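You operate a simulated robot arm through the tools that you are given. There is no shell and no other tool. Be economical: measure what you need, move in short steps, check, and stop when the job is done.

The job below is to be done with a simulated robot arm. You get a single attempt, and the scene is never put back.

TASK
Switch off, then tighten and tug the blue and the orange wire.
Fine: the main switch of the small cabinet, which stays off; each screw goes to its stop before its wire is tugged.

Only the result counts: the job must be done as asked and must still hold three seconds after the hand-in. Knocking over, shifting, dropping, spilling or breaking anything else fails it.

THE ROBOT
A 6-joint arm with a two-finger parallel gripper on a trunk, on a base that drives. Base frame: it is fixed to the floor where the robot stands at the start and does not move with it; the origin is under the middle of the robot, x ahead of it, y to its left, z up. Readings come in mm, rad, newtons and seconds.
With the tool pointing down near the work surface it reaches from about 360 to 820 mm from the robot's upright axis, wherever it stands. Its first joint turns from -2.897 to 2.897 rad. Places, roughly: blue marker sleeve [500, -1250, 750]; blue wire [500, -1500, 1000]; board switch [600, -400, 1200]; green marker sleeve [500, -1250, 750]; lamp screw [400, -1500, 900]; lamp switch [500, 0, 1200]; main switch [500, 0, 1000]; meter screw [600, -1500, 900]; meter switch [600, -200, 1200]; meter terminal [600, -1500, 900]; orange wire [750, -1500, 1000]; relay screw [500, -1500, 900]; relay switch [500, -100, 1200]; relay terminal [500, -1600, 900]; yellow marker sleeve [500, -1500, 750]; yellow wire [500, -1750, 1000]. Payload 3.91 kg.
The tool frame sits at the grasp point between the pads (the TCP): z along the fingers, y along the line on which they close. The tips reach 30 mm beyond it. The gripper opens to 110 mm. The fingers are 20 mm wide and 10 mm thick; the gripper's body (48 by 112 mm) begins 55 mm behind the TCP.
Orientation is that of the tool frame in the base frame, as a unit quaternion [w, x, y, z]. With the fingers straight down and closing along the base's y, the tool's x points along the base's -x, its y along +y and its z along -z.

THE INTERFACE
- The arm moves only by the tool play_rows. Its argument "commands" is a list of rows, each a list of 7 numbers: the turn, a rotation vector about the tool's x, y, z in rad, then the shift along the tool's x, y, z in mm, then the finger opening in mm, from 0 to 110. In form: [[wx, wy, wz, dx, dy, dz, grip], ...]. A call has 1 to 8 rows; each row shifts and turns the commanded pose from where the row before left it, along the tool's axes as they then stand. Each row takes 0.2 s and may step no farther than 50 mm and 0.15 rad from the row before; otherwise, or with a gripper value out of range, the whole call is refused. A pose out of reach is approached as far as the arm can. The call stops where the force on the tool passes 40 N (or 10 N more than at its start, if that is more) or the arm is blocked; 0.2 s more then pass. Each finger travels about 45 mm/s and halts on what it meets, pressing with about 28 N; the grip force reading is that of the motor and also rises with nothing between the fingers. The clock runs only during rows and for 0.2 s after the last one: add rows that do not move to give the fingers time. The reply holds the time, the measured pose of the TCP, the force on the tool along the base axes, the opening and the grip force, in the units named above and with some noise, with the torque about the TCP (base axes, N m) and any sound that the robot's microphone picked up, and new pictures: "views" is both (left out), scene, wrist or none.
- Cameras (640 x 400 px; columns grow to the right, rows downward): "scene" is now at [6, 117.1, 1454.2]; the picture's right is [-0.38, -0.92, 0.00], its down [-0.54, 0.22, -0.81] and it looks along [0.75, -0.31, -0.59] (base axes); focal length 248 px, centre (320, 200). "wrist" rides on the gripper at [77, 7, -115] in the tool frame; the picture's right is [-0.09, 1.00, 0.00], its down [-0.80, -0.07, -0.59] and it looks along [-0.59, -0.05, 0.80] (tool axes); focal length 270 px, centre (320, 200). There is no depth. A picture from a camera that has moved, and an enlarged one, comes with that camera's place and axes in the base frame and with its lens.
- lift_body(by): slides the trunk up (or, below 0, down) by that many mm; the arm and the scene camera ride with it, the base frame stays. It gives what a move gives, with no picture.
- roll_base(legs): drives the robot by 1 to 6 legs, each [ahead, turn to the left] in mm and rad, along the robot's own axes; the way and the turn of a leg run together, so that a leg with both is an arc; at most 1500 mm and 3.142 rad a leg. The arm and the cameras ride along, it lands a little off, and it stops where it bumps. It gives what a move gives, and a new picture of the scene camera.
- turn_head(pan, tilt): turns the head with the scene camera to pan (to the left, within 2.705 rad either way) and tilt (down, from -0.506 to 1.204), counted from straight ahead of the robot. It gives what a move gives, and a new picture of the scene camera.
- enlarge(camera, box): a new picture of the part [left, top, right, bottom] of that camera's present view, enlarged. The clock stands still meanwhile.
- job_done(): hands the job in; it is judged then, once.

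Go step by step. Nothing tells you exact positions but the pictures and the camera data: compare them with the known pose of the tool, close in by small moves and look again before you grip or let go. The budget is 120 turns and 260 pictures, counting those below and the enlarged ones. Unless the task says otherwise, let go and move clear before handing in, and close with one line.

The tools are called after "Request:" by a JSON object that holds its "fn" and its "kwargs". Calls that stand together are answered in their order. play_rows: Moves the arm, as the interface text tells. Its arguments: {"type":"object","properties":{"commands":{"type":"array","items":{"type":"array","items":{"type":"number"}}},"views":{"type":"string","enum":["both","scene","wrist","none"]}},"required":["commands"]} The other tools are called the same way: lift_body (by) slides the trunk up or down; roll_base (legs) drives the base; turn_head (pan, tilt) turns the head that bears the scene camera; enlarge (camera, box) takes an enlarged picture of a part of a camera's view; job_done () hands the job in.

At the start:

```text
time_s: 0.0
ee_pos: [410.9, 125.5, 1213.3]
orientation: [0.0, -0.001, 1.0, 0.0]
force: [-0.1, -0.1, 0.0]
wrist_torque: [0.02, 0.03, -0.01]
gripper_width: 110.2
grasp_force: 0.0
trunk travel left (down, up): [-400.0, 210.0]
robot x, y, heading: [-2.0, -2.0, -0.002]
head pan, tilt: [-0.393, 0.627]
```

scene: 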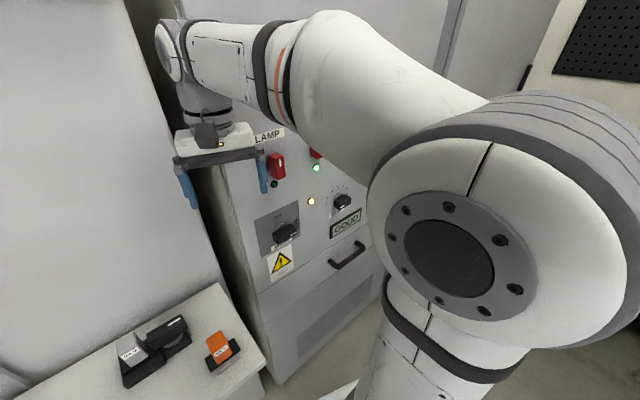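
wrist: 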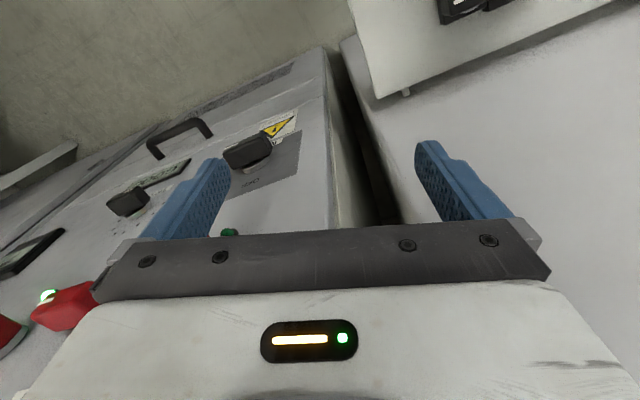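

I see a switch cabinet ahead, partly hidden by the arm. I'll look around with the head before moving anything.

Request:
{"fn": "turn_head", "kwargs": {"pan": 0.1, "tilt": 0.5}}

Request:
{"fn": "turn_head", "kwargs": {"pan": -0.9, "tilt": 0.4}}

Request:
{"fn": "turn_head", "kwargs": {"pan": -1.5, "tilt": 0.4}}

```text
time_s: 0.9
ee_pos: [411.2, 126.1, 1213.0]
orientation: [0.001, 0.0, 1.0, -0.001]
force: [-0.1, 0.1, 0.8]
wrist_torque: [0.0, 0.0, 0.01]
gripper_width: 110.0
grasp_force: 0.1
trunk travel left (down, up): [-400.0, 210.0]
robot x, y, heading: [1.5, -0.6, 0.004]
head pan, tilt: [0.099, 0.499]
camera scene: at [15.6, 159.5, 1465.6], right [0.1, -1.0, 0.0], down [-0.48, -0.05, -0.88], along [0.87, 0.09, -0.48], focal length 248 px, centre (320, 200)
```

scene: 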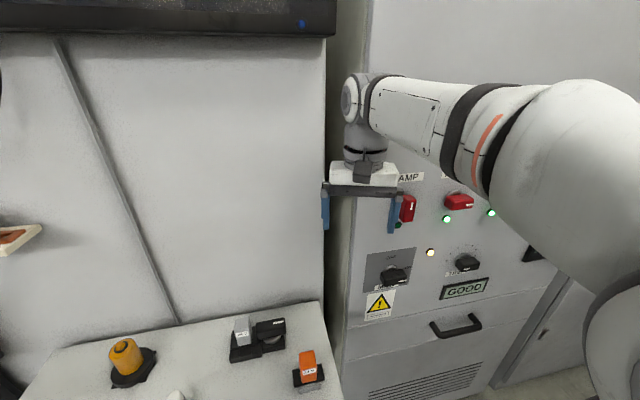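

```text
time_s: 2.2
ee_pos: [410.4, 125.8, 1213.5]
orientation: [0.0, 0.0, 1.0, 0.0]
force: [0.8, 0.3, 0.3]
wrist_torque: [-0.01, 0.0, 0.0]
gripper_width: 110.0
grasp_force: 0.1
trunk travel left (down, up): [-400.0, 210.0]
robot x, y, heading: [-3.6, 0.0, -0.0]
head pan, tilt: [-0.901, 0.4]
camera scene: at [-17.3, 78.0, 1474.7], right [-0.78, -0.62, 0.0], down [-0.24, 0.3, -0.92], along [0.57, -0.72, -0.39], focal length 248 px, centre (320, 200)
```

scene: 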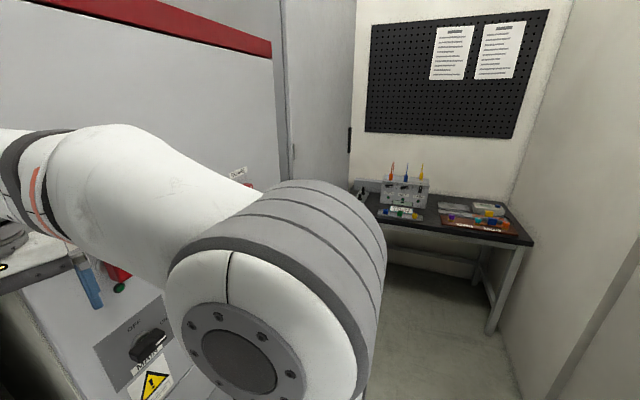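

```text
time_s: 3.2
ee_pos: [411.0, 124.6, 1213.3]
orientation: [0.001, 0.0, 1.0, 0.0]
force: [0.3, -0.6, 0.9]
wrist_torque: [-0.01, -0.01, -0.03]
gripper_width: 110.1
grasp_force: 0.1
trunk travel left (down, up): [-400.0, 210.0]
robot x, y, heading: [-1.2, -0.4, -0.002]
head pan, tilt: [-1.499, 0.4]
camera scene: at [-68.2, 58.2, 1474.8], right [-1.0, -0.07, 0.0], down [-0.03, 0.39, -0.92], along [0.07, -0.92, -0.39], focal length 248 px, centre (320, 200)
```

scene: 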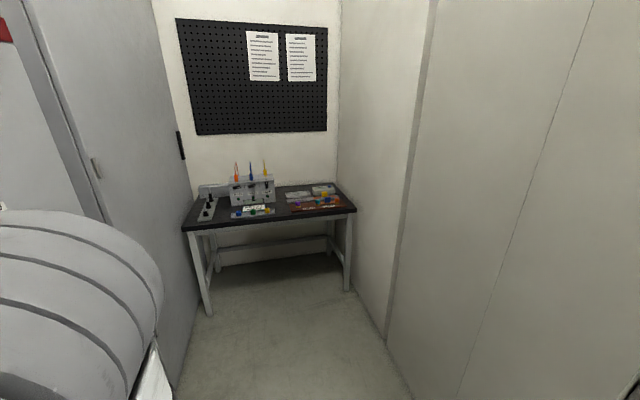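

Request:
{"fn": "enlarge", "kwargs": {"camera": "scene", "box": [180, 140, 360, 250]}}

Request:
{"fn": "enlarge", "kwargs": {"camera": "scene", "box": [230, 20, 330, 90]}}

Request:
{"fn": "turn_head", "kwargs": {"pan": 0.1, "tilt": 0.5}}

```text
3.56 times, centred on (270, 195) of scene
camera zoom: at [-68.2, 58.2, 1474.8], right [-1.0, -0.07, 0.0], down [-0.03, 0.39, -0.92], along [0.07, -0.92, -0.39], focal length 882 px, centre (498, 218)
```

zoom: 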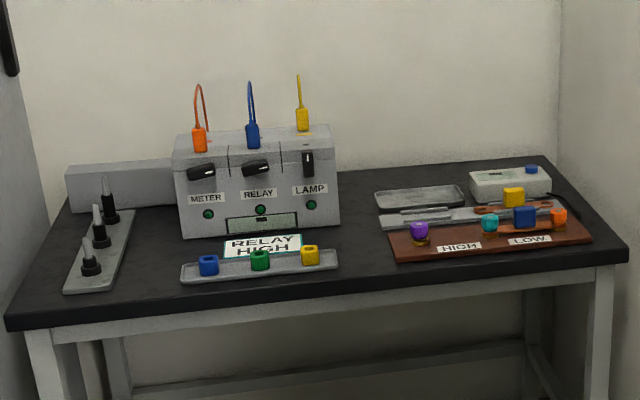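

```text
5.71 times, centred on (280, 55) of scene
camera zoom: at [-68.2, 58.2, 1474.8], right [-1.0, -0.07, 0.0], down [-0.03, 0.39, -0.92], along [0.07, -0.92, -0.39], focal length 1417 px, centre (549, 1029)
```

zoom: 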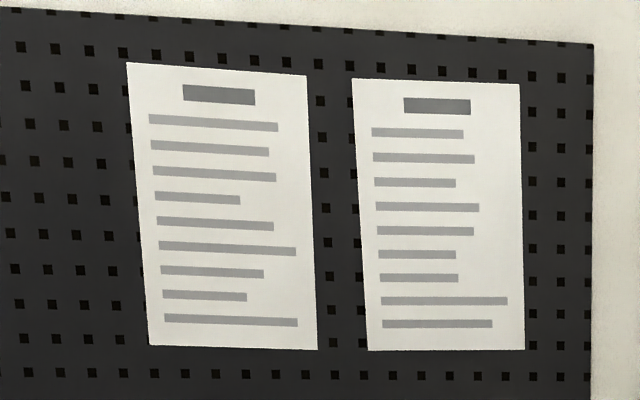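

```text
time_s: 4.9
ee_pos: [410.5, 125.0, 1213.0]
orientation: [0.0, 0.0, 1.0, 0.0]
force: [-0.2, 0.6, 0.4]
wrist_torque: [0.01, -0.02, 0.0]
gripper_width: 110.2
grasp_force: 0.1
trunk travel left (down, up): [-400.0, 210.0]
robot x, y, heading: [1.6, -3.2, -0.002]
head pan, tilt: [0.099, 0.499]
camera scene: at [15.6, 159.5, 1465.6], right [0.1, -1.0, 0.0], down [-0.48, -0.05, -0.88], along [0.87, 0.09, -0.48], focal length 248 px, centre (320, 200)
```

scene: 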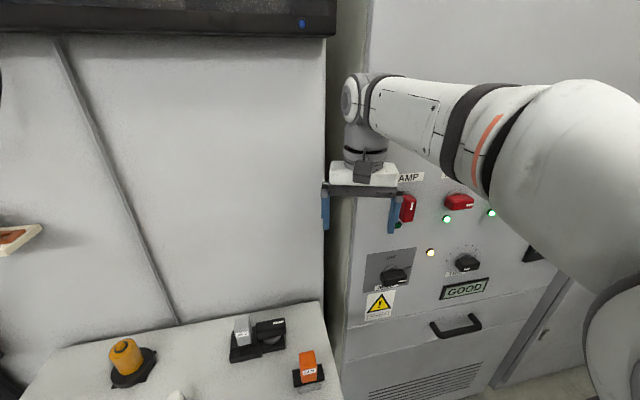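

Request:
{"fn": "enlarge", "kwargs": {"camera": "scene", "box": [330, 150, 570, 340]}}

Request:
{"fn": "enlarge", "kwargs": {"camera": "scene", "box": [200, 290, 360, 400]}}

```text
2.11 times, centred on (450, 245) of scene
camera zoom: at [15.6, 159.5, 1465.6], right [0.1, -1.0, 0.0], down [-0.48, -0.05, -0.88], along [0.87, 0.09, -0.48], focal length 522 px, centre (46, 105)
```

zoom: 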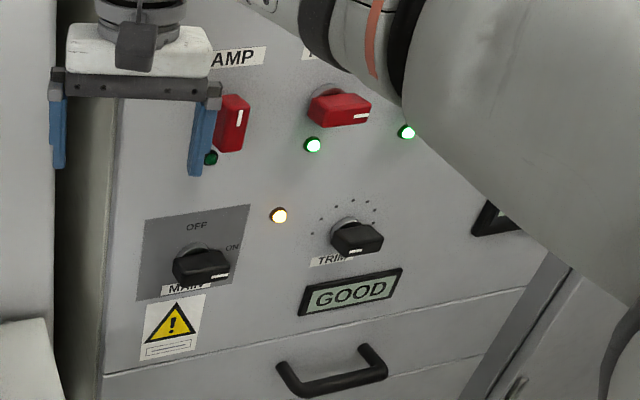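

```text
3.64 times, centred on (280, 345) of scene
camera zoom: at [15.6, 159.5, 1465.6], right [0.1, -1.0, 0.0], down [-0.48, -0.05, -0.88], along [0.87, 0.09, -0.48], focal length 902 px, centre (466, -327)
```

zoom: 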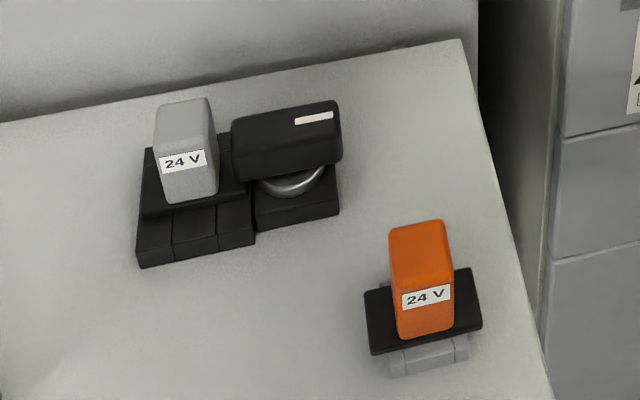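

The front cabinet's MAIN switch is on (pointer right, OFF is up); the terminal block with METER/RELAY/LAMP screws is on the bench to the right. I'll pitch the tool to point ahead at the cabinet.

Request:
{"fn": "play_rows", "kwargs": {"commands": [[0, -0.15, 0, 0, 0, 0, 80], [0, -0.15, 0, 0, 0, 0, 80], [0, -0.15, 0, 0, 0, 0, 80], [0, -0.15, 0, 0, 0, 0, 80], [0, -0.15, 0, 0, 0, 0, 80], [0, -0.15, 0, 0, 0, 0, 80], [0, -0.15, 0, 0, 0, 0, 80], [0, -0.15, 0, 0, 0, 0, 80]], "views": "both"}}

```text
time_s: 6.7
ee_pos: [409.0, 126.2, 1212.9]
orientation: [0.564, -0.001, 0.826, 0.001]
force: [-0.2, -0.8, 0.7]
wrist_torque: [0.02, 0.01, -0.01]
gripper_width: 80.0
grasp_force: 0.1
trunk travel left (down, up): [-400.0, 210.0]
robot x, y, heading: [1.6, -1.7, -0.001]
head pan, tilt: [0.099, 0.499]
camera scene: at [15.4, 159.5, 1465.6], right [0.1, -1.0, 0.0], down [-0.48, -0.05, -0.88], along [0.87, 0.09, -0.48], focal length 248 px, centre (320, 200)
camera wrist: at [275.1, 132.3, 1182.0], right [0.03, 1.0, 0.08], down [-0.26, -0.07, 0.96], along [0.96, -0.05, 0.26], focal length 270 px, centre (320, 200)
```

scene: 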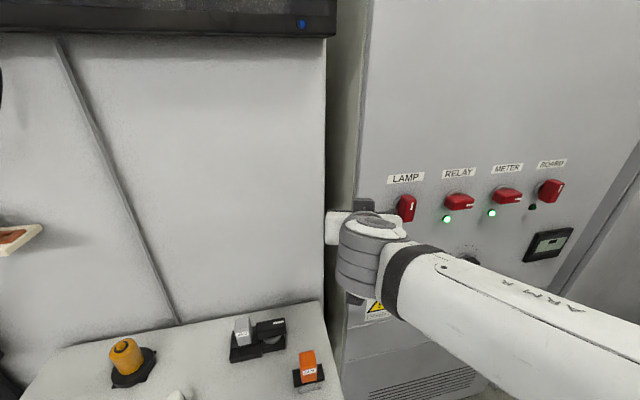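
wrist: 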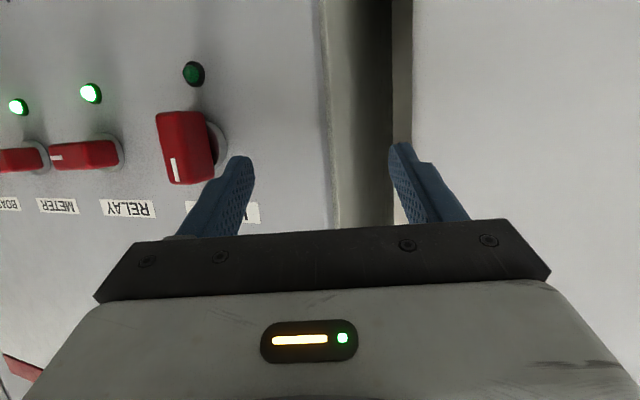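

Lamp switch triangulates to about [500,15,1189], so the MAIN knob is near [505,22,990]. I'll finish the pitch and roll the gripper so it closes vertically on the horizontal bar.

Request:
{"fn": "play_rows", "kwargs": {"commands": [[0, -0.15, 0, 0, 0, 0, 80], [0, -0.15, 0, 0, 0, 0, 80], [0, -0.0708, 0, 0, 0, 0, 80], [0, 0, 0.15, 0, 0, -20, 80], [0, 0, 0.15, 0, 0, -20, 80], [0, 0, 0.15, 0, 0, 0, 80], [0, 0, 0.15, 0, 0, 0, 80], [0, 0, 0.15, 0, 0, 0, 80]], "views": "none"}}

Request:
{"fn": "play_rows", "kwargs": {"commands": [[0, 0, 0.15, 0, 0, 0, 80], [0, 0, 0.15, 0, 0, 0, 80], [0, 0, 0.15, 0, 0, 0, 80], [0, 0, 0.15, 0, 0, 0, 80], [0, 0, 0.15, 0, 0, 0, 80], [0, 0, 0.0708, 0, 0, 0, 80], [0, 0, 0, -50, 0, 0, 80], [0, 0, 0, -50, 0, 0, 80]], "views": "none"}}

Request:
{"fn": "lift_body", "kwargs": {"by": -220}}

Request:
{"fn": "play_rows", "kwargs": {"commands": [[0, 0, 0, 0, 0, 0, 80]]}}

```text
time_s: 8.5
ee_pos: [372.8, 127.0, 1218.2]
orientation: [0.657, 0.26, 0.659, 0.259]
force: [0.0, 0.2, 0.6]
wrist_torque: [0.0, 0.01, -0.02]
gripper_width: 80.1
grasp_force: 0.0
out of reach, approached as far as the arm can: row 5
trunk travel left (down, up): [-400.0, 210.0]
robot x, y, heading: [1.5, 0.9, 0.001]
head pan, tilt: [0.099, 0.499]
```

```text
time_s: 10.2
ee_pos: [278.2, 74.3, 1264.9]
orientation: [0.425, 0.428, 0.567, 0.561]
force: [-0.1, 0.8, -0.1]
wrist_torque: [0.0, -0.02, -0.03]
gripper_width: 79.8
grasp_force: 0.1
out of reach, approached as far as the arm can: row 2, 3, 4, 5, 6, 7, 8
trunk travel left (down, up): [-400.0, 210.0]
robot x, y, heading: [-1.2, -2.1, -0.0]
head pan, tilt: [0.099, 0.499]
stopped in row 8: the arm was blocked; the commanded pose is now the measured one
```

```text
time_s: 12.5
ee_pos: [291.7, 61.7, 1042.7]
orientation: [0.419, 0.433, 0.567, 0.562]
force: [-0.3, 0.0, 0.3]
wrist_torque: [0.0, 0.02, 0.01]
gripper_width: 80.4
grasp_force: 0.1
trunk travel left (down, up): [-180.0, 430.0]
robot x, y, heading: [0.3, -1.2, 0.003]
head pan, tilt: [0.099, 0.499]
```

```text
time_s: 12.9
ee_pos: [291.4, 61.1, 1042.6]
orientation: [0.418, 0.433, 0.566, 0.563]
force: [-0.3, 0.3, -0.7]
wrist_torque: [0.02, -0.01, 0.02]
gripper_width: 80.1
grasp_force: 0.1
trunk travel left (down, up): [-180.0, 430.0]
robot x, y, heading: [0.8, 1.3, -0.006]
head pan, tilt: [0.099, 0.499]
camera scene: at [30.5, 144.2, 1247.0], right [0.1, -0.99, -0.01], down [-0.49, -0.04, -0.87], along [0.87, 0.09, -0.49], focal length 248 px, centre (320, 200)
camera wrist: at [160.6, 103.6, 1052.8], right [0.05, -0.09, 0.99], down [-0.35, -0.93, -0.07], along [0.93, -0.35, -0.08], focal length 270 px, centre (320, 200)
```

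scene: 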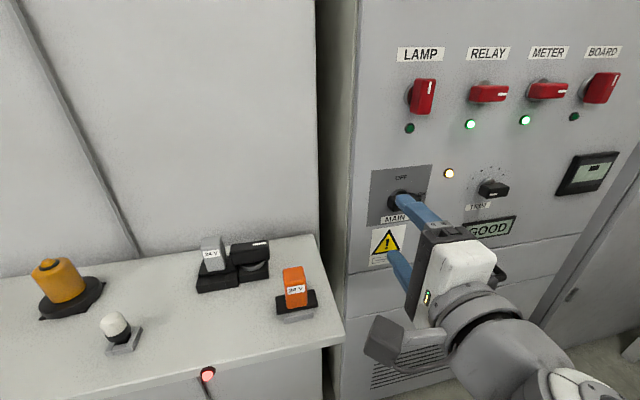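
wrist: 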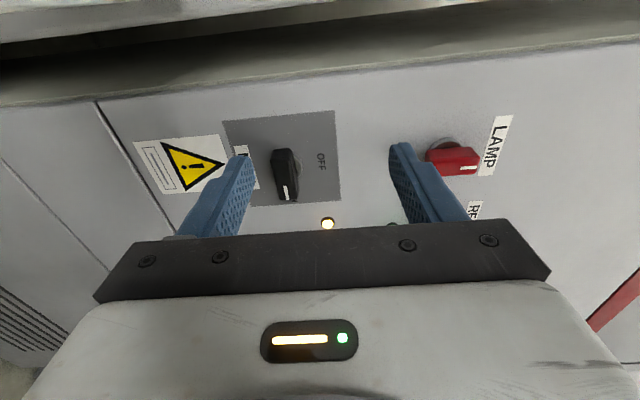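

The MAIN switch is at about [505,20,985], pointer toward ON. I'll correct the tool's yaw and move in front of it.

Request:
{"fn": "play_rows", "kwargs": {"commands": [[0, -0.14, 0, 0, 0, 10, 80], [0, -0.14, 0, 0, 0, 10, 80], [0, 0, 0, -14, -19, 32, 80], [0, 0, 0, -14, -19, 32, 80], [0, 0, 0, -14, -19, 32, 80]]}}

```text
time_s: 13.8
ee_pos: [287.0, 133.4, 1058.0]
orientation: [0.335, 0.344, 0.617, 0.624]
force: [-0.1, 0.9, -0.2]
wrist_torque: [0.0, -0.04, 0.01]
gripper_width: 80.2
grasp_force: 0.1
out of reach, approached as far as the arm can: row 1, 2, 3, 4
trunk travel left (down, up): [-180.0, 430.0]
robot x, y, heading: [-3.3, 2.1, -0.001]
head pan, tilt: [0.099, 0.499]
stopped in row 4: the arm was blocked; the commanded pose is now the measured one
camera scene: at [23.5, 141.2, 1246.4], right [0.1, -0.99, -0.02], down [-0.48, -0.03, -0.88], along [0.87, 0.1, -0.48], focal length 248 px, centre (320, 200)
camera wrist: at [149.2, 136.1, 1065.6], right [0.05, -0.09, 0.99], down [-0.07, -0.99, -0.09], along [1.0, -0.06, -0.06], focal length 270 px, centre (320, 200)
```

scene: 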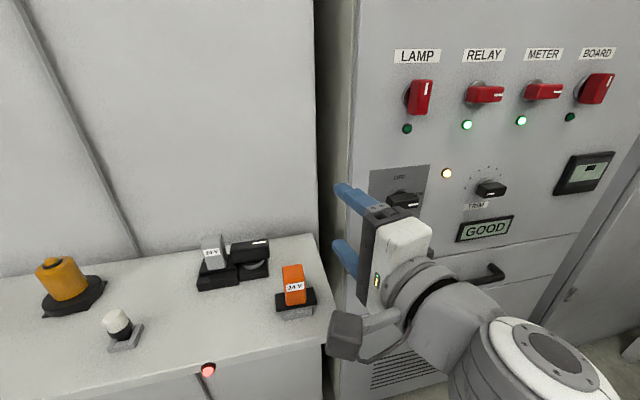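
wrist: 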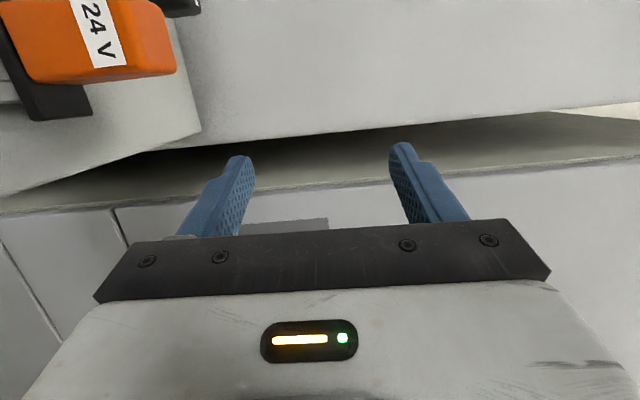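

The arm is cramped with the tool horizontal this close in. I'll check the room behind the robot before repositioning the base.

Request:
{"fn": "turn_head", "kwargs": {"pan": -2.1, "tilt": 0.9}}

Request:
{"fn": "turn_head", "kwargs": {"pan": 2.6, "tilt": 0.9}}

```text
time_s: 15.9
ee_pos: [289.1, 134.4, 1058.4]
orientation: [0.335, 0.345, 0.618, 0.621]
force: [0.0, -0.1, 0.0]
wrist_torque: [-0.02, 0.01, -0.01]
gripper_width: 79.9
grasp_force: 0.1
trunk travel left (down, up): [-180.0, 430.0]
robot x, y, heading: [-2.1, 0.3, 0.001]
head pan, tilt: [-2.1, 0.901]
camera scene: at [-105.1, 67.7, 1214.0], right [-0.86, 0.5, 0.01], down [0.39, 0.69, -0.61], along [-0.32, -0.52, -0.79], focal length 248 px, centre (320, 200)
```

scene: 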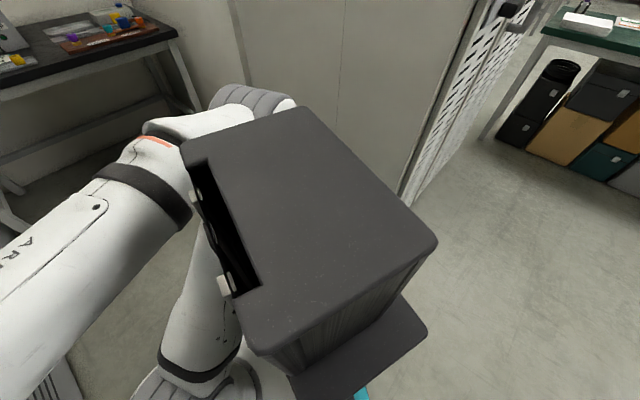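

```text
time_s: 19.6
ee_pos: [289.3, 135.4, 1057.8]
orientation: [0.335, 0.345, 0.619, 0.621]
force: [0.7, 0.4, -0.2]
wrist_torque: [-0.02, -0.03, 0.02]
gripper_width: 79.9
grasp_force: 0.0
trunk travel left (down, up): [-180.0, 430.0]
robot x, y, heading: [1.0, 1.7, 0.001]
head pan, tilt: [2.601, 0.901]
camera scene: at [-130.7, 172.6, 1215.7], right [0.52, 0.86, 0.01], down [0.67, -0.39, -0.63], along [-0.54, 0.33, -0.77], focal length 248 px, centre (320, 200)
```

scene: 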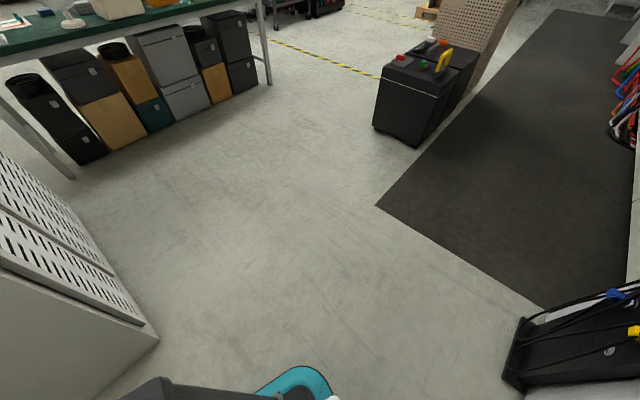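

Behind the robot is free floor (partition corner near [-690,-307]). I'll back up 200 mm.

Request:
{"fn": "roll_base", "kwargs": {"legs": [[-200, 0]]}}

Request:
{"fn": "turn_head", "kwargs": {"pan": 0.1, "tilt": 0.5}}

```text
time_s: 21.2
ee_pos: [96.2, 134.0, 1057.2]
orientation: [0.336, 0.346, 0.618, 0.621]
force: [0.7, -0.6, -0.1]
wrist_torque: [-0.02, 0.02, 0.02]
gripper_width: 80.0
grasp_force: 0.1
trunk travel left (down, up): [-180.0, 430.0]
robot x, y, heading: [-192.9, -2.6, 0.001]
head pan, tilt: [2.601, 0.901]
camera scene: at [-324.6, 173.2, 1215.5], right [0.52, 0.86, 0.01], down [0.67, -0.4, -0.63], along [-0.54, 0.33, -0.77], focal length 248 px, centre (320, 200)
```

scene: 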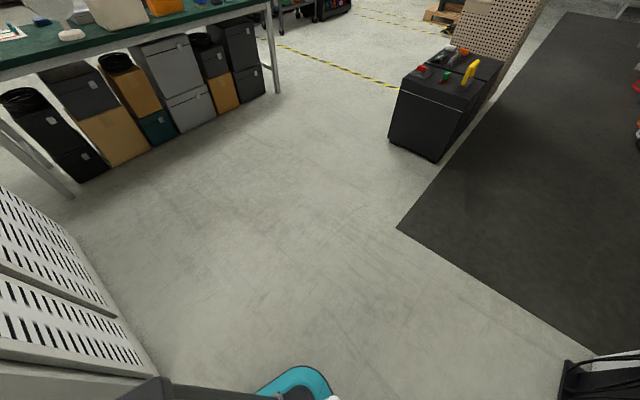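

```text
time_s: 23.5
ee_pos: [95.2, 137.6, 1056.6]
orientation: [0.334, 0.344, 0.62, 0.622]
force: [-0.1, -1.0, 0.1]
wrist_torque: [0.01, 0.01, -0.01]
gripper_width: 80.0
grasp_force: 0.0
trunk travel left (down, up): [-180.0, 430.0]
robot x, y, heading: [-195.2, 0.3, 0.001]
head pan, tilt: [0.099, 0.499]
camera scene: at [-169.3, 144.4, 1247.4], right [0.1, -1.0, -0.01], down [-0.48, -0.04, -0.87], along [0.87, 0.09, -0.48], focal length 248 px, centre (320, 200)
```

scene: 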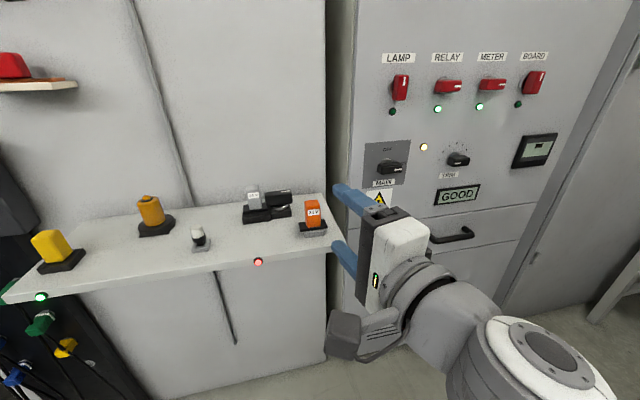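

Now I'll extend the arm forward first, then correct orientation.

Request:
{"fn": "play_rows", "kwargs": {"commands": [[0, 0, 0, -22, 0, 32, 80], [0, 0, 0, -22, 0, 32, 80], [0, 0, 0, -22, 0, 32, 80], [0, 0, 0, -22, 0, 32, 80], [0, 0, 0, -22, 0, 32, 80], [0, -0.15, 0, 0, 0, 0, 80], [0, -0.15, 0, 0, 0, 0, 80], [0, -0.15, 0, 0, 0, 0, 80]], "views": "scene"}}

```text
time_s: 23.9
ee_pos: [80.1, 193.5, 1064.6]
orientation: [0.256, 0.253, 0.649, 0.67]
force: [0.2, -0.4, 0.2]
wrist_torque: [-0.01, 0.04, 0.04]
gripper_width: 79.9
grasp_force: 0.1
trunk travel left (down, up): [-180.0, 430.0]
robot x, y, heading: [-196.8, -1.3, -0.005]
head pan, tilt: [0.099, 0.499]
stopped in row 2: the arm was blocked; the commanded pose is now the measured one
camera scene: at [-171.0, 143.0, 1247.4], right [0.1, -1.0, -0.02], down [-0.48, -0.03, -0.88], along [0.87, 0.09, -0.48], focal length 248 px, centre (320, 200)
```

scene: 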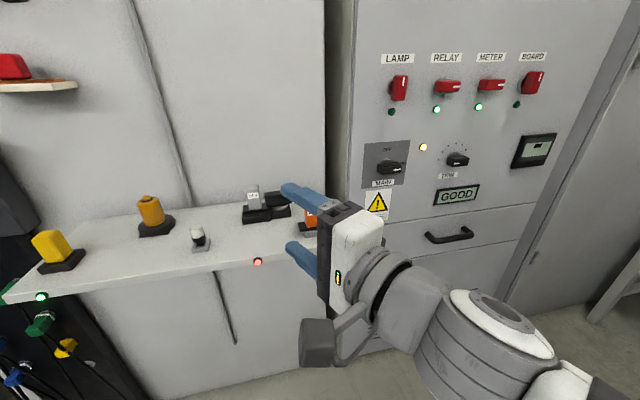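

The arm seems to be near a joint limit; I'll undo the roll to escape it.

Request:
{"fn": "play_rows", "kwargs": {"commands": [[0, 0, -0.15, 0, 0, 0, 80], [0, 0, -0.15, 0, 0, 0, 80], [0, 0, -0.15, 0, 0, 0, 80], [0, 0, -0.15, 0, 0, 0, 80], [0, 0, -0.15, 0, 0, 0, 80], [0, 0, -0.15, 0, 0, 0, 80], [0, 0, -0.15, 0, 0, 0, 80], [0, 0, -0.15, 0, 0, 0, 80]], "views": "scene"}}

```text
time_s: 25.7
ee_pos: [81.9, 193.3, 1065.1]
orientation: [0.588, -0.157, 0.681, 0.408]
force: [0.8, -0.4, -0.1]
wrist_torque: [-0.01, -0.01, -0.01]
gripper_width: 80.4
grasp_force: 0.0
trunk travel left (down, up): [-180.0, 430.0]
robot x, y, heading: [-193.7, 1.2, -0.003]
head pan, tilt: [0.099, 0.499]
camera scene: at [-171.3, 141.5, 1248.0], right [0.1, -1.0, -0.02], down [-0.48, -0.03, -0.88], along [0.87, 0.09, -0.48], focal length 248 px, centre (320, 200)
```

scene: 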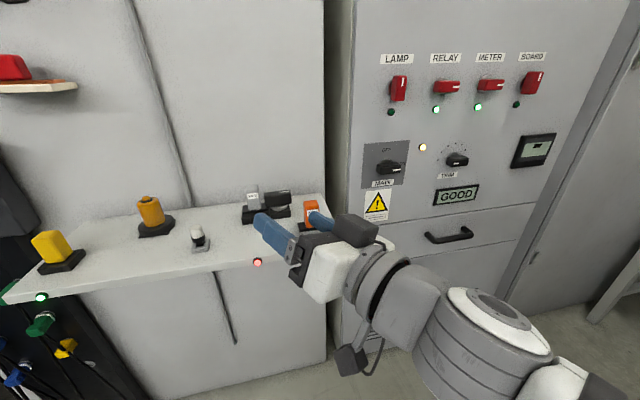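

Request:
{"fn": "play_rows", "kwargs": {"commands": [[0, 0, 0, -14.5, -36.5, 6.4, 80], [0, 0, 0, -14.5, -36.5, 6.4, 80], [0, 0, 0, -14.5, -36.5, 6.4, 80], [0, 0, 0, -14.5, -36.5, 6.4, 80], [0, 0, 0, -14.5, -36.5, 6.4, 80], [0, 0, 0, -14.5, -36.5, 6.4, 80]], "views": "scene"}}

```text
time_s: 26.2
ee_pos: [27.4, 237.7, 1073.6]
orientation: [0.521, -0.272, 0.632, 0.505]
force: [0.4, 0.2, -0.9]
wrist_torque: [0.03, 0.0, -0.03]
gripper_width: 80.0
grasp_force: 0.0
trunk travel left (down, up): [-180.0, 430.0]
robot x, y, heading: [-193.8, -0.5, 0.0]
head pan, tilt: [0.099, 0.499]
stopped in row 2: the arm was blocked; the commanded pose is now the measured one
camera scene: at [-172.6, 141.5, 1247.9], right [0.1, -1.0, -0.02], down [-0.48, -0.03, -0.88], along [0.87, 0.09, -0.48], focal length 248 px, centre (320, 200)
```

scene: 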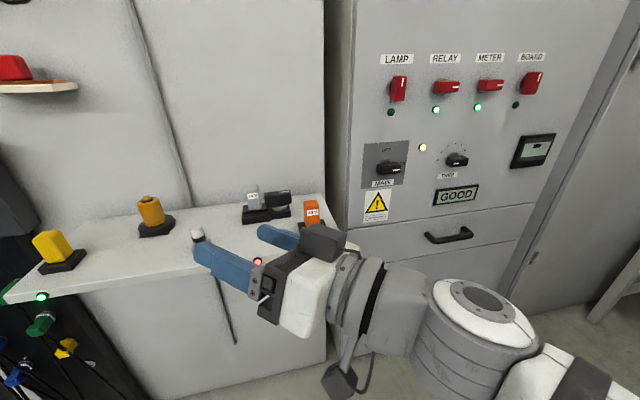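

Request:
{"fn": "play_rows", "kwargs": {"commands": [[0, 0.15, 0, 0, 0, 0, 80], [0, 0.15, 0, 0, 0, 0, 80], [0, 0.15, 0, 0, 0, 0, 80], [0, 0.15, 0, 0, 0, 0, 80], [0, 0.15, 0, 0, 0, 0, 80], [0, 0.15, 0, 0, 0, 0, 80], [0, 0.15, 0, 0, 0, 0, 80], [0, 0.15, 0, 0, 0, 0, 80]], "views": "scene"}}

```text
time_s: 27.0
ee_pos: [-15.7, 250.1, 1080.3]
orientation: [0.354, -0.426, 0.693, 0.462]
force: [0.7, 1.3, -0.1]
wrist_torque: [0.02, -0.01, 0.0]
gripper_width: 80.2
grasp_force: 0.0
trunk travel left (down, up): [-180.0, 430.0]
robot x, y, heading: [-197.1, -1.5, 0.001]
head pan, tilt: [0.099, 0.499]
stopped in row 4: the arm was blocked; the commanded pose is now the measured one
camera scene: at [-172.3, 142.5, 1249.0], right [0.1, -1.0, -0.02], down [-0.48, -0.03, -0.88], along [0.87, 0.09, -0.48], focal length 248 px, centre (320, 200)
```

scene: 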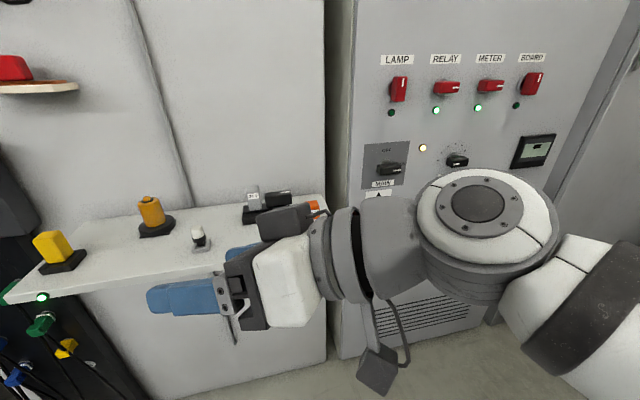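

The TCP got drawn inside the arm's minimum reach. I'll extend outward along the tool axis (free space to the left) to unfold it.

Request:
{"fn": "play_rows", "kwargs": {"commands": [[0, 0, 0, 0, 0, 40, 80], [0, 0, 0, 0, 0, 40, 80], [0, 0, 0, 0, 0, 40, 80], [0, 0, 0, 0, 0, 40, 80]], "views": "scene"}}

```text
time_s: 28.0
ee_pos: [2.3, 413.6, 1024.0]
orientation: [0.353, -0.426, 0.699, 0.453]
force: [-0.4, 0.3, 0.4]
wrist_torque: [0.03, 0.01, -0.02]
gripper_width: 80.0
grasp_force: 0.1
trunk travel left (down, up): [-180.0, 430.0]
robot x, y, heading: [-196.2, 2.1, -0.006]
head pan, tilt: [0.099, 0.499]
camera scene: at [-178.8, 159.2, 1245.7], right [0.1, -1.0, 0.0], down [-0.48, -0.05, -0.88], along [0.87, 0.09, -0.48], focal length 248 px, centre (320, 200)
```

scene: 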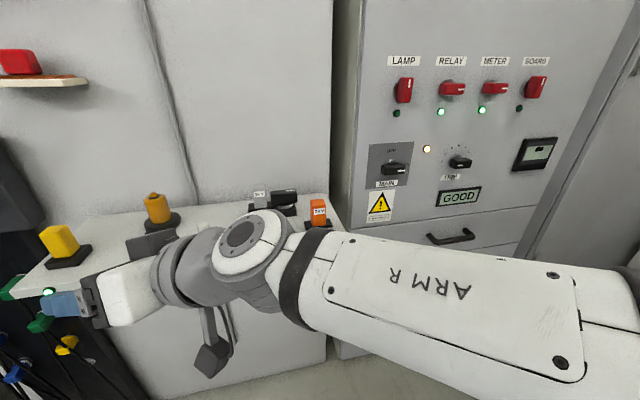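

Unfolded. Now I swing the whole arm clockwise back to the front as a rigid rotation about the robot's axis.

Request:
{"fn": "play_rows", "kwargs": {"commands": [[0.0884, -0.0339, 0.0323, -10.6, -41.8, -14.8, 80], [0.0884, -0.0339, 0.0323, -10.6, -41.8, -14.8, 80], [0.0884, -0.0339, 0.0323, -10.6, -41.8, -14.8, 80], [0.0884, -0.0339, 0.0323, -10.6, -41.8, -14.8, 80], [0.0884, -0.0339, 0.0323, -10.6, -41.8, -14.8, 80], [0.0884, -0.0339, 0.0323, -10.6, -41.8, -14.8, 80], [0.0884, -0.0339, 0.0323, -10.6, -41.8, -14.8, 80], [0.0884, -0.0339, 0.0323, -10.6, -41.8, -14.8, 80]], "views": "scene"}}

```text
time_s: 29.4
ee_pos: [140.5, 316.2, 1022.7]
orientation: [0.43, -0.295, 0.765, 0.379]
force: [0.4, -1.1, -0.1]
wrist_torque: [0.0, -0.02, -0.02]
gripper_width: 79.8
grasp_force: 0.0
trunk travel left (down, up): [-180.0, 430.0]
robot x, y, heading: [-194.3, -3.2, -0.003]
head pan, tilt: [0.099, 0.499]
stopped in row 7: the arm was blocked; the commanded pose is now the measured one
camera scene: at [-178.6, 159.6, 1245.4], right [0.1, -1.0, 0.0], down [-0.48, -0.05, -0.88], along [0.87, 0.09, -0.48], focal length 248 px, centre (320, 200)
```

scene: 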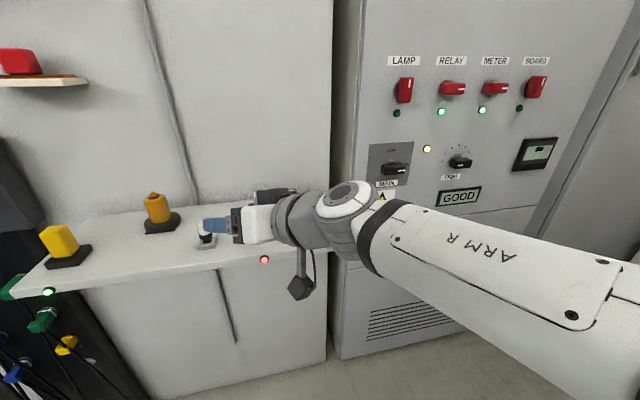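

Request:
{"fn": "play_rows", "kwargs": {"commands": [[0, 0.15, 0, 0, 0, 0, 80], [0, 0.15, 0, 0, 0, 0, 80], [0, 0.15, 0, 0, 0, 0, 80], [0, 0.15, 0, 0, 0, 0, 80], [0, 0.15, 0, 0, 0, 0, 80], [0, 0.15, 0, 0, 0, 0, 80], [0, 0.15, 0, 0, 0, 0, 80], [0, 0.15, 0, 0, 0, 0, 80]], "views": "scene"}}

```text
time_s: 31.2
ee_pos: [145.0, 313.6, 1023.9]
orientation: [-0.077, -0.452, 0.877, 0.146]
force: [-1.7, -0.1, 0.2]
wrist_torque: [-0.01, -0.01, 0.01]
gripper_width: 79.9
grasp_force: 0.1
trunk travel left (down, up): [-180.0, 430.0]
robot x, y, heading: [-195.5, -0.6, -0.004]
head pan, tilt: [0.099, 0.499]
camera scene: at [-178.7, 159.5, 1245.6], right [0.1, -1.0, 0.0], down [-0.48, -0.05, -0.88], along [0.87, 0.09, -0.48], focal length 248 px, centre (320, 200)
```

scene: 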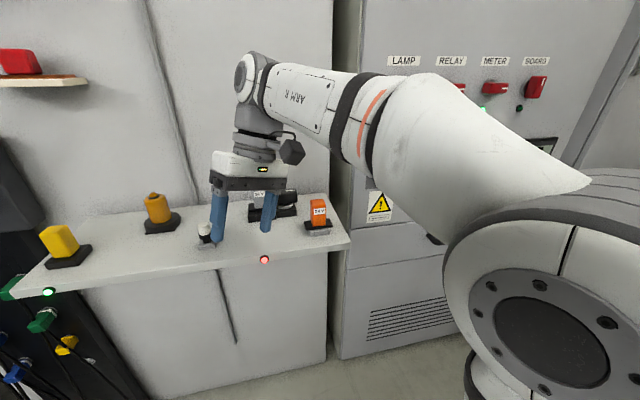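

Back in a normal configuration. I'll yaw the tool back square with the cabinet.

Request:
{"fn": "play_rows", "kwargs": {"commands": [[0, -0.049, 0.142, 0, 0, 0, 80], [0, -0.049, 0.142, 0, 0, 0, 80], [0, -0.049, 0.142, 0, 0, 0, 80], [0, -0.049, 0.142, 0, 0, 0, 80], [0, -0.049, 0.142, 0, 0, 0, 80], [0, -0.049, 0.142, 0, 0, 0, 80], [0, -0.016, 0.047, 0, 0, 0, 80]], "views": "none"}}

```text
time_s: 32.8
ee_pos: [221.9, 52.2, 912.5]
orientation: [-0.001, -0.005, 0.986, 0.168]
force: [-0.2, 0.7, 0.0]
wrist_torque: [0.03, 0.0, 0.0]
gripper_width: 80.0
grasp_force: 0.1
out of reach, approached as far as the arm can: row 1, 2, 3, 4, 5, 6, 7
trunk travel left (down, up): [-180.0, 430.0]
robot x, y, heading: [-191.9, -0.5, -0.001]
head pan, tilt: [0.099, 0.499]
```

Request:
{"fn": "play_rows", "kwargs": {"commands": [[0, 0, 0, -22.8, -32.3, -16, 80], [0, 0, 0, -22.8, -32.3, -16, 80], [0, 0, 0, -22.8, -32.3, -16, 80], [0, 0, 0, -22.8, -32.3, -16, 80], [0, 0, 0, -22.8, -32.3, -16, 80], [0, 0, 0, -22.8, -32.3, -16, 80], [0, 0, 0, -22.8, -32.3, -16, 80], [0, 0, 0, -22.8, -32.3, -16, 80]], "views": "none"}}

Request:
{"fn": "play_rows", "kwargs": {"commands": [[0.15, 0, 0, 0, 0, 0, 80], [0.15, 0, 0, 0, 0, 0, 80], [0.037, 0, 0, 0, 0, 0, 80]], "views": "both"}}

```text
time_s: 34.6
ee_pos: [408.5, -232.2, 951.2]
orientation: [-0.001, -0.001, 0.986, 0.165]
force: [-0.5, 0.4, 0.5]
wrist_torque: [-0.02, -0.03, 0.01]
gripper_width: 80.0
grasp_force: 0.0
trunk travel left (down, up): [-180.0, 430.0]
robot x, y, heading: [-193.1, 1.6, -0.001]
head pan, tilt: [0.099, 0.499]
```

```text
time_s: 35.4
ee_pos: [410.6, -230.7, 953.2]
orientation: [0.005, -0.001, 0.988, 0.152]
force: [-0.1, -0.4, 0.2]
wrist_torque: [0.0, -0.02, 0.02]
gripper_width: 79.8
grasp_force: 0.0
out of reach, approached as far as the arm can: row 1, 2
trunk travel left (down, up): [-180.0, 430.0]
robot x, y, heading: [-194.0, 3.6, 0.001]
head pan, tilt: [0.099, 0.499]
camera scene: at [-178.4, 159.5, 1245.6], right [0.1, -1.0, 0.0], down [-0.48, -0.05, -0.88], along [0.87, 0.09, -0.48], focal length 248 px, centre (320, 200)
camera wrist: at [331.8, -259.4, 1064.1], right [0.08, 0.95, 0.3], down [0.8, -0.25, 0.55], along [0.6, 0.19, -0.78], focal length 270 px, centre (320, 200)
```

scene: 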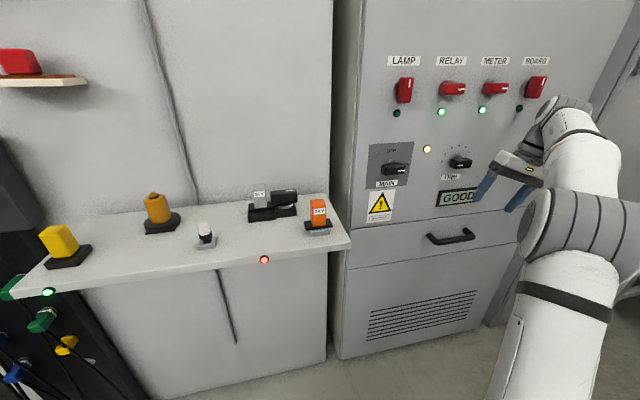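
wrist: 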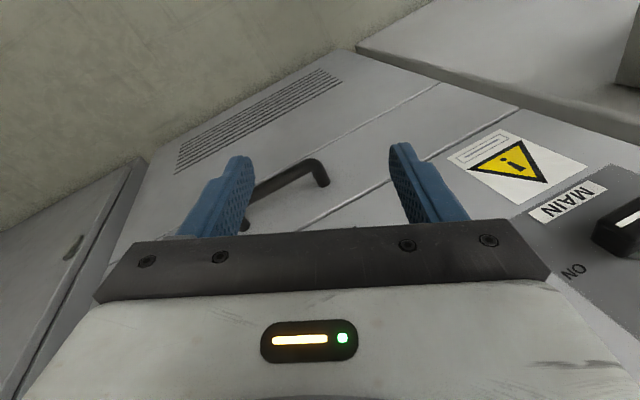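

Request:
{"fn": "play_rows", "kwargs": {"commands": [[0, -0.15, 0, 0, 0, 0, 80], [0, -0.15, 0, 0, 0, 0, 80], [0, -0.15, 0, 0, 0, 0, 80], [0, -0.15, 0, 0, 0, 0, 80], [0, -0.15, 0, 0, 0, 0, 80], [0, -0.15, 0, 0, 0, 0, 80], [0, -0.15, 0, 0, 0, 0, 80], [0, -0.15, 0, 0, 0, 0, 80]], "views": "scene"}}

```text
time_s: 37.2
ee_pos: [408.7, -231.5, 952.2]
orientation: [0.564, 0.076, 0.815, 0.11]
force: [0.6, 0.8, 0.2]
wrist_torque: [0.01, -0.03, -0.02]
gripper_width: 80.2
grasp_force: 0.0
trunk travel left (down, up): [-180.0, 430.0]
robot x, y, heading: [-193.9, 0.5, -0.003]
head pan, tilt: [0.099, 0.499]
camera scene: at [-178.5, 159.5, 1245.6], right [0.1, -1.0, 0.0], down [-0.48, -0.05, -0.88], along [0.87, 0.09, -0.48], focal length 248 px, centre (320, 200)
```

scene: 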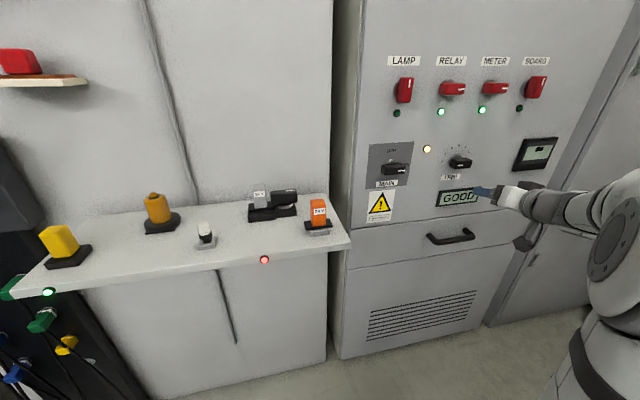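

Works well here. Finish pitch and roll towards vertical closing.

Request:
{"fn": "play_rows", "kwargs": {"commands": [[0, -0.15, 0, 0, 0, 0, 80], [0, -0.15, 0, 0, 0, 0, 80], [0, -0.07, 0, 0, 0, 0, 80], [0, 0, 0.15, 0, 0, 0, 80], [0, 0, 0.15, 0, 0, 0, 80], [0, 0, 0.15, 0, 0, 0, 80], [0, 0, 0.15, 0, 0, 0, 80], [0, 0, 0.15, 0, 0, 0, 80]], "views": "none"}}

Request:
{"fn": "play_rows", "kwargs": {"commands": [[0, 0, 0.15, 0, 0, 0, 80], [0, 0, 0.15, 0, 0, 0, 80], [0, 0, 0.15, 0, 0, 0, 80], [0, 0, 0.064, 0, 0, 0, 80]], "views": "both"}}

```text
time_s: 39.0
ee_pos: [409.2, -231.2, 952.4]
orientation: [0.62, 0.343, 0.615, 0.346]
force: [-0.7, -0.4, 0.5]
wrist_torque: [0.0, -0.02, 0.0]
gripper_width: 80.1
grasp_force: 0.1
trunk travel left (down, up): [-180.0, 430.0]
robot x, y, heading: [-195.4, -2.4, -0.001]
head pan, tilt: [0.099, 0.499]
```

```text
time_s: 40.0
ee_pos: [408.6, -231.1, 953.3]
orientation: [0.511, 0.489, 0.507, 0.493]
force: [0.9, 0.3, 0.6]
wrist_torque: [0.01, 0.03, 0.04]
gripper_width: 80.3
grasp_force: 0.1
trunk travel left (down, up): [-180.0, 430.0]
robot x, y, heading: [-194.6, -2.9, -0.009]
head pan, tilt: [0.099, 0.499]
camera scene: at [-178.5, 159.6, 1245.6], right [0.1, -1.0, 0.0], down [-0.48, -0.05, -0.88], along [0.87, 0.09, -0.48], focal length 248 px, centre (320, 200)
camera wrist: at [294.4, -154.2, 956.0], right [-0.01, -0.05, 1.0], down [-0.59, -0.8, -0.05], along [0.8, -0.59, -0.02], focal length 270 px, centre (320, 200)
```

scene: 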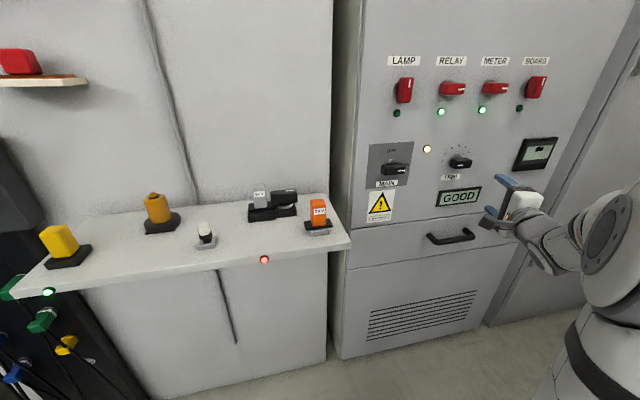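
wrist: 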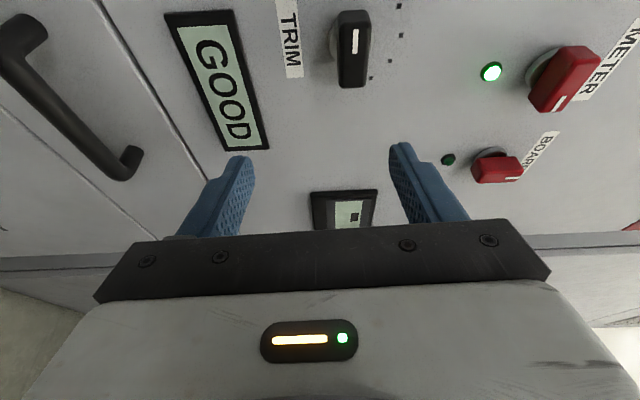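

Request:
{"fn": "enlarge", "kwargs": {"camera": "scene", "box": [350, 120, 480, 200]}}

```text
4.92 times, centred on (415, 160) of scene
camera zoom: at [-178.5, 159.6, 1245.6], right [0.1, -1.0, 0.0], down [-0.48, -0.05, -0.88], along [0.87, 0.09, -0.48], focal length 1221 px, centre (-148, 397)
```

zoom: 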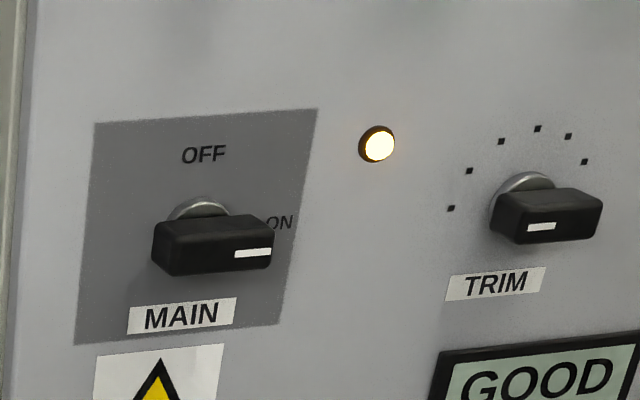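

Request:
{"fn": "play_rows", "kwargs": {"commands": [[0, 0, 0, 41.6, 4.8, 0, 80], [0, 0, 0, 41.6, 4.8, 0, 80], [0, 0, 0, 41.6, 4.8, 0, 80], [0, 0, 0, 41.6, 4.8, 0, 80], [0, 0, 0, 41.6, 4.8, 0, 80], [0, 0, 0, 41.6, 4.8, 0, 80]], "views": "both"}}

```text
time_s: 41.4
ee_pos: [407.9, 22.7, 974.1]
orientation: [0.512, 0.489, 0.507, 0.492]
force: [0.5, 0.5, 1.2]
wrist_torque: [-0.01, 0.02, 0.03]
gripper_width: 80.0
grasp_force: 0.0
trunk travel left (down, up): [-180.0, 430.0]
robot x, y, heading: [-194.5, -2.5, -0.003]
head pan, tilt: [0.099, 0.499]
camera scene: at [-178.5, 159.3, 1245.6], right [0.1, -1.0, 0.0], down [-0.48, -0.05, -0.88], along [0.87, 0.09, -0.48], focal length 248 px, centre (320, 200)
camera wrist: at [293.7, 99.5, 976.6], right [-0.01, -0.05, 1.0], down [-0.59, -0.8, -0.04], along [0.8, -0.59, -0.02], focal length 270 px, centre (320, 200)
```

scene: 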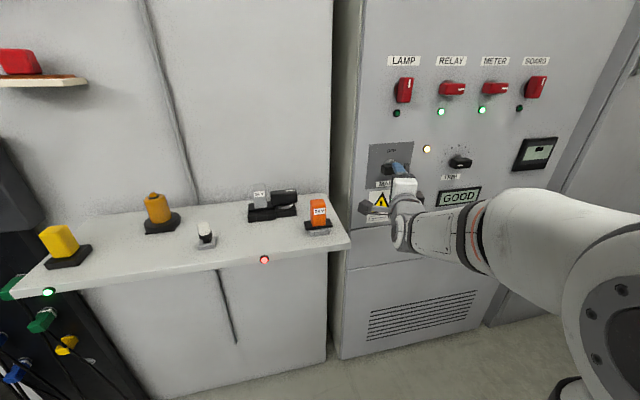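
wrist: 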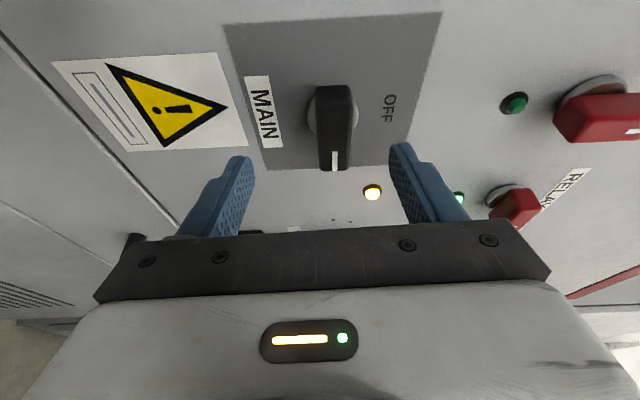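

Knob centre is at about [495, 21, 983]. I'll raise 9 mm and advance so the pads straddle the bar.

Request:
{"fn": "play_rows", "kwargs": {"commands": [[0, 0, 0, -1, 9, 0, 70], [0, 0, 0, 0, 0, 25, 70], [0, 0, 0, 0, 0, 25, 70], [0, 0, 0, 0, 0, 25, 70]], "views": "both"}}

```text
time_s: 42.4
ee_pos: [484.4, 16.1, 983.1]
orientation: [0.512, 0.488, 0.508, 0.493]
force: [-0.2, -0.6, -0.1]
wrist_torque: [0.0, 0.03, 0.01]
gripper_width: 70.0
grasp_force: 0.0
trunk travel left (down, up): [-180.0, 430.0]
robot x, y, heading: [-198.7, -1.0, 0.003]
head pan, tilt: [0.099, 0.499]
camera scene: at [-178.8, 159.6, 1245.6], right [0.1, -1.0, 0.0], down [-0.48, -0.05, -0.88], along [0.87, 0.09, -0.48], focal length 248 px, centre (320, 200)
camera wrist: at [369.3, 94.1, 985.1], right [-0.01, -0.05, 1.0], down [-0.59, -0.8, -0.04], along [0.8, -0.59, -0.02], focal length 270 px, centre (320, 200)
```

scene: 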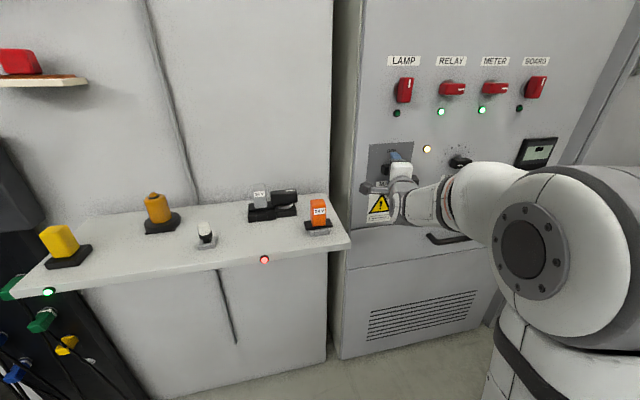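
wrist: 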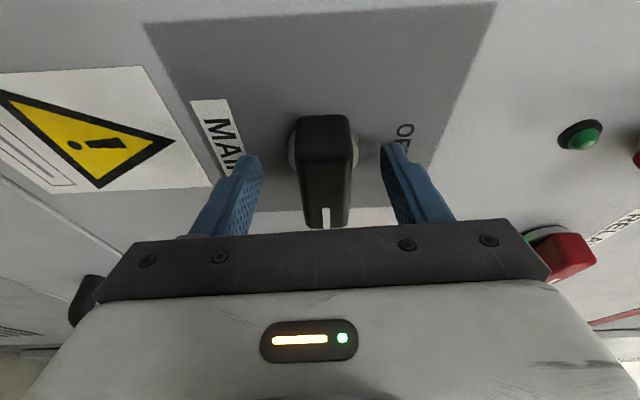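

Request:
{"fn": "play_rows", "kwargs": {"commands": [[0, 0, 0, 2, 0, 8, 70], [0, 0, 0, 0, 0, 0, 40], [0, 0, 0, 0, 0, 0, 0], [0, 0, 0, 0, 0, 0, 0], [0, 0, 0, 0, 0, 0, 0]], "views": "wrist"}}

```text
time_s: 42.9
ee_pos: [486.7, 18.5, 985.7]
orientation: [0.513, 0.488, 0.506, 0.492]
force: [-17.1, -7.0, -3.5]
wrist_torque: [-0.43, 2.57, -0.12]
gripper_width: 62.7
grasp_force: 15.7
trunk travel left (down, up): [-180.0, 430.0]
robot x, y, heading: [-194.4, 0.6, -0.002]
head pan, tilt: [0.099, 0.499]
stopped in row 2: the force on the tool passed its limit (the readings are from after the stop); the commanded pose is now the measured one
camera wrist: at [371.4, 94.9, 987.9], right [-0.01, -0.05, 1.0], down [-0.59, -0.8, -0.05], along [0.8, -0.59, -0.02], focal length 270 px, centre (320, 200)
```

wrist: 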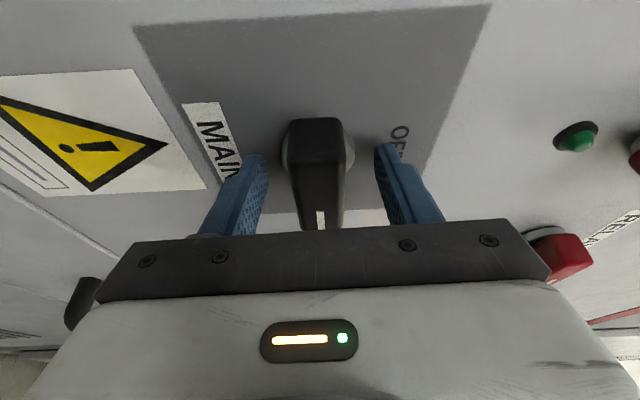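

The finger tips touched the face at x≈517. I'll back off 5 mm and close on the bar.

Request:
{"fn": "play_rows", "kwargs": {"commands": [[0, 0, 0, 0, -2, -6, 62], [0, 0, 0, 0, 0, 0, 40], [0, 0, 0, 0, 0, 0, 20], [0, 0, 0, 0, 0, 0, 10], [0, 0, 0, 0, 0, 0, 10]], "views": "wrist"}}

```text
time_s: 44.0
ee_pos: [483.5, 18.7, 984.9]
orientation: [0.514, 0.486, 0.505, 0.494]
force: [15.6, 2.6, 32.3]
wrist_torque: [0.07, -0.58, 0.26]
gripper_width: 41.7
grasp_force: 44.8
trunk travel left (down, up): [-180.0, 430.0]
robot x, y, heading: [-194.7, -1.4, -0.003]
head pan, tilt: [0.099, 0.499]
camera wrist: at [368.8, 95.7, 986.5], right [-0.02, -0.05, 1.0], down [-0.59, -0.8, -0.05], along [0.8, -0.59, -0.02], focal length 270 px, centre (320, 200)
```

wrist: 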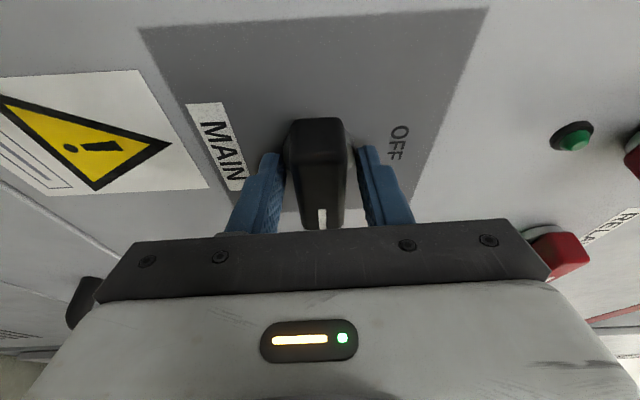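

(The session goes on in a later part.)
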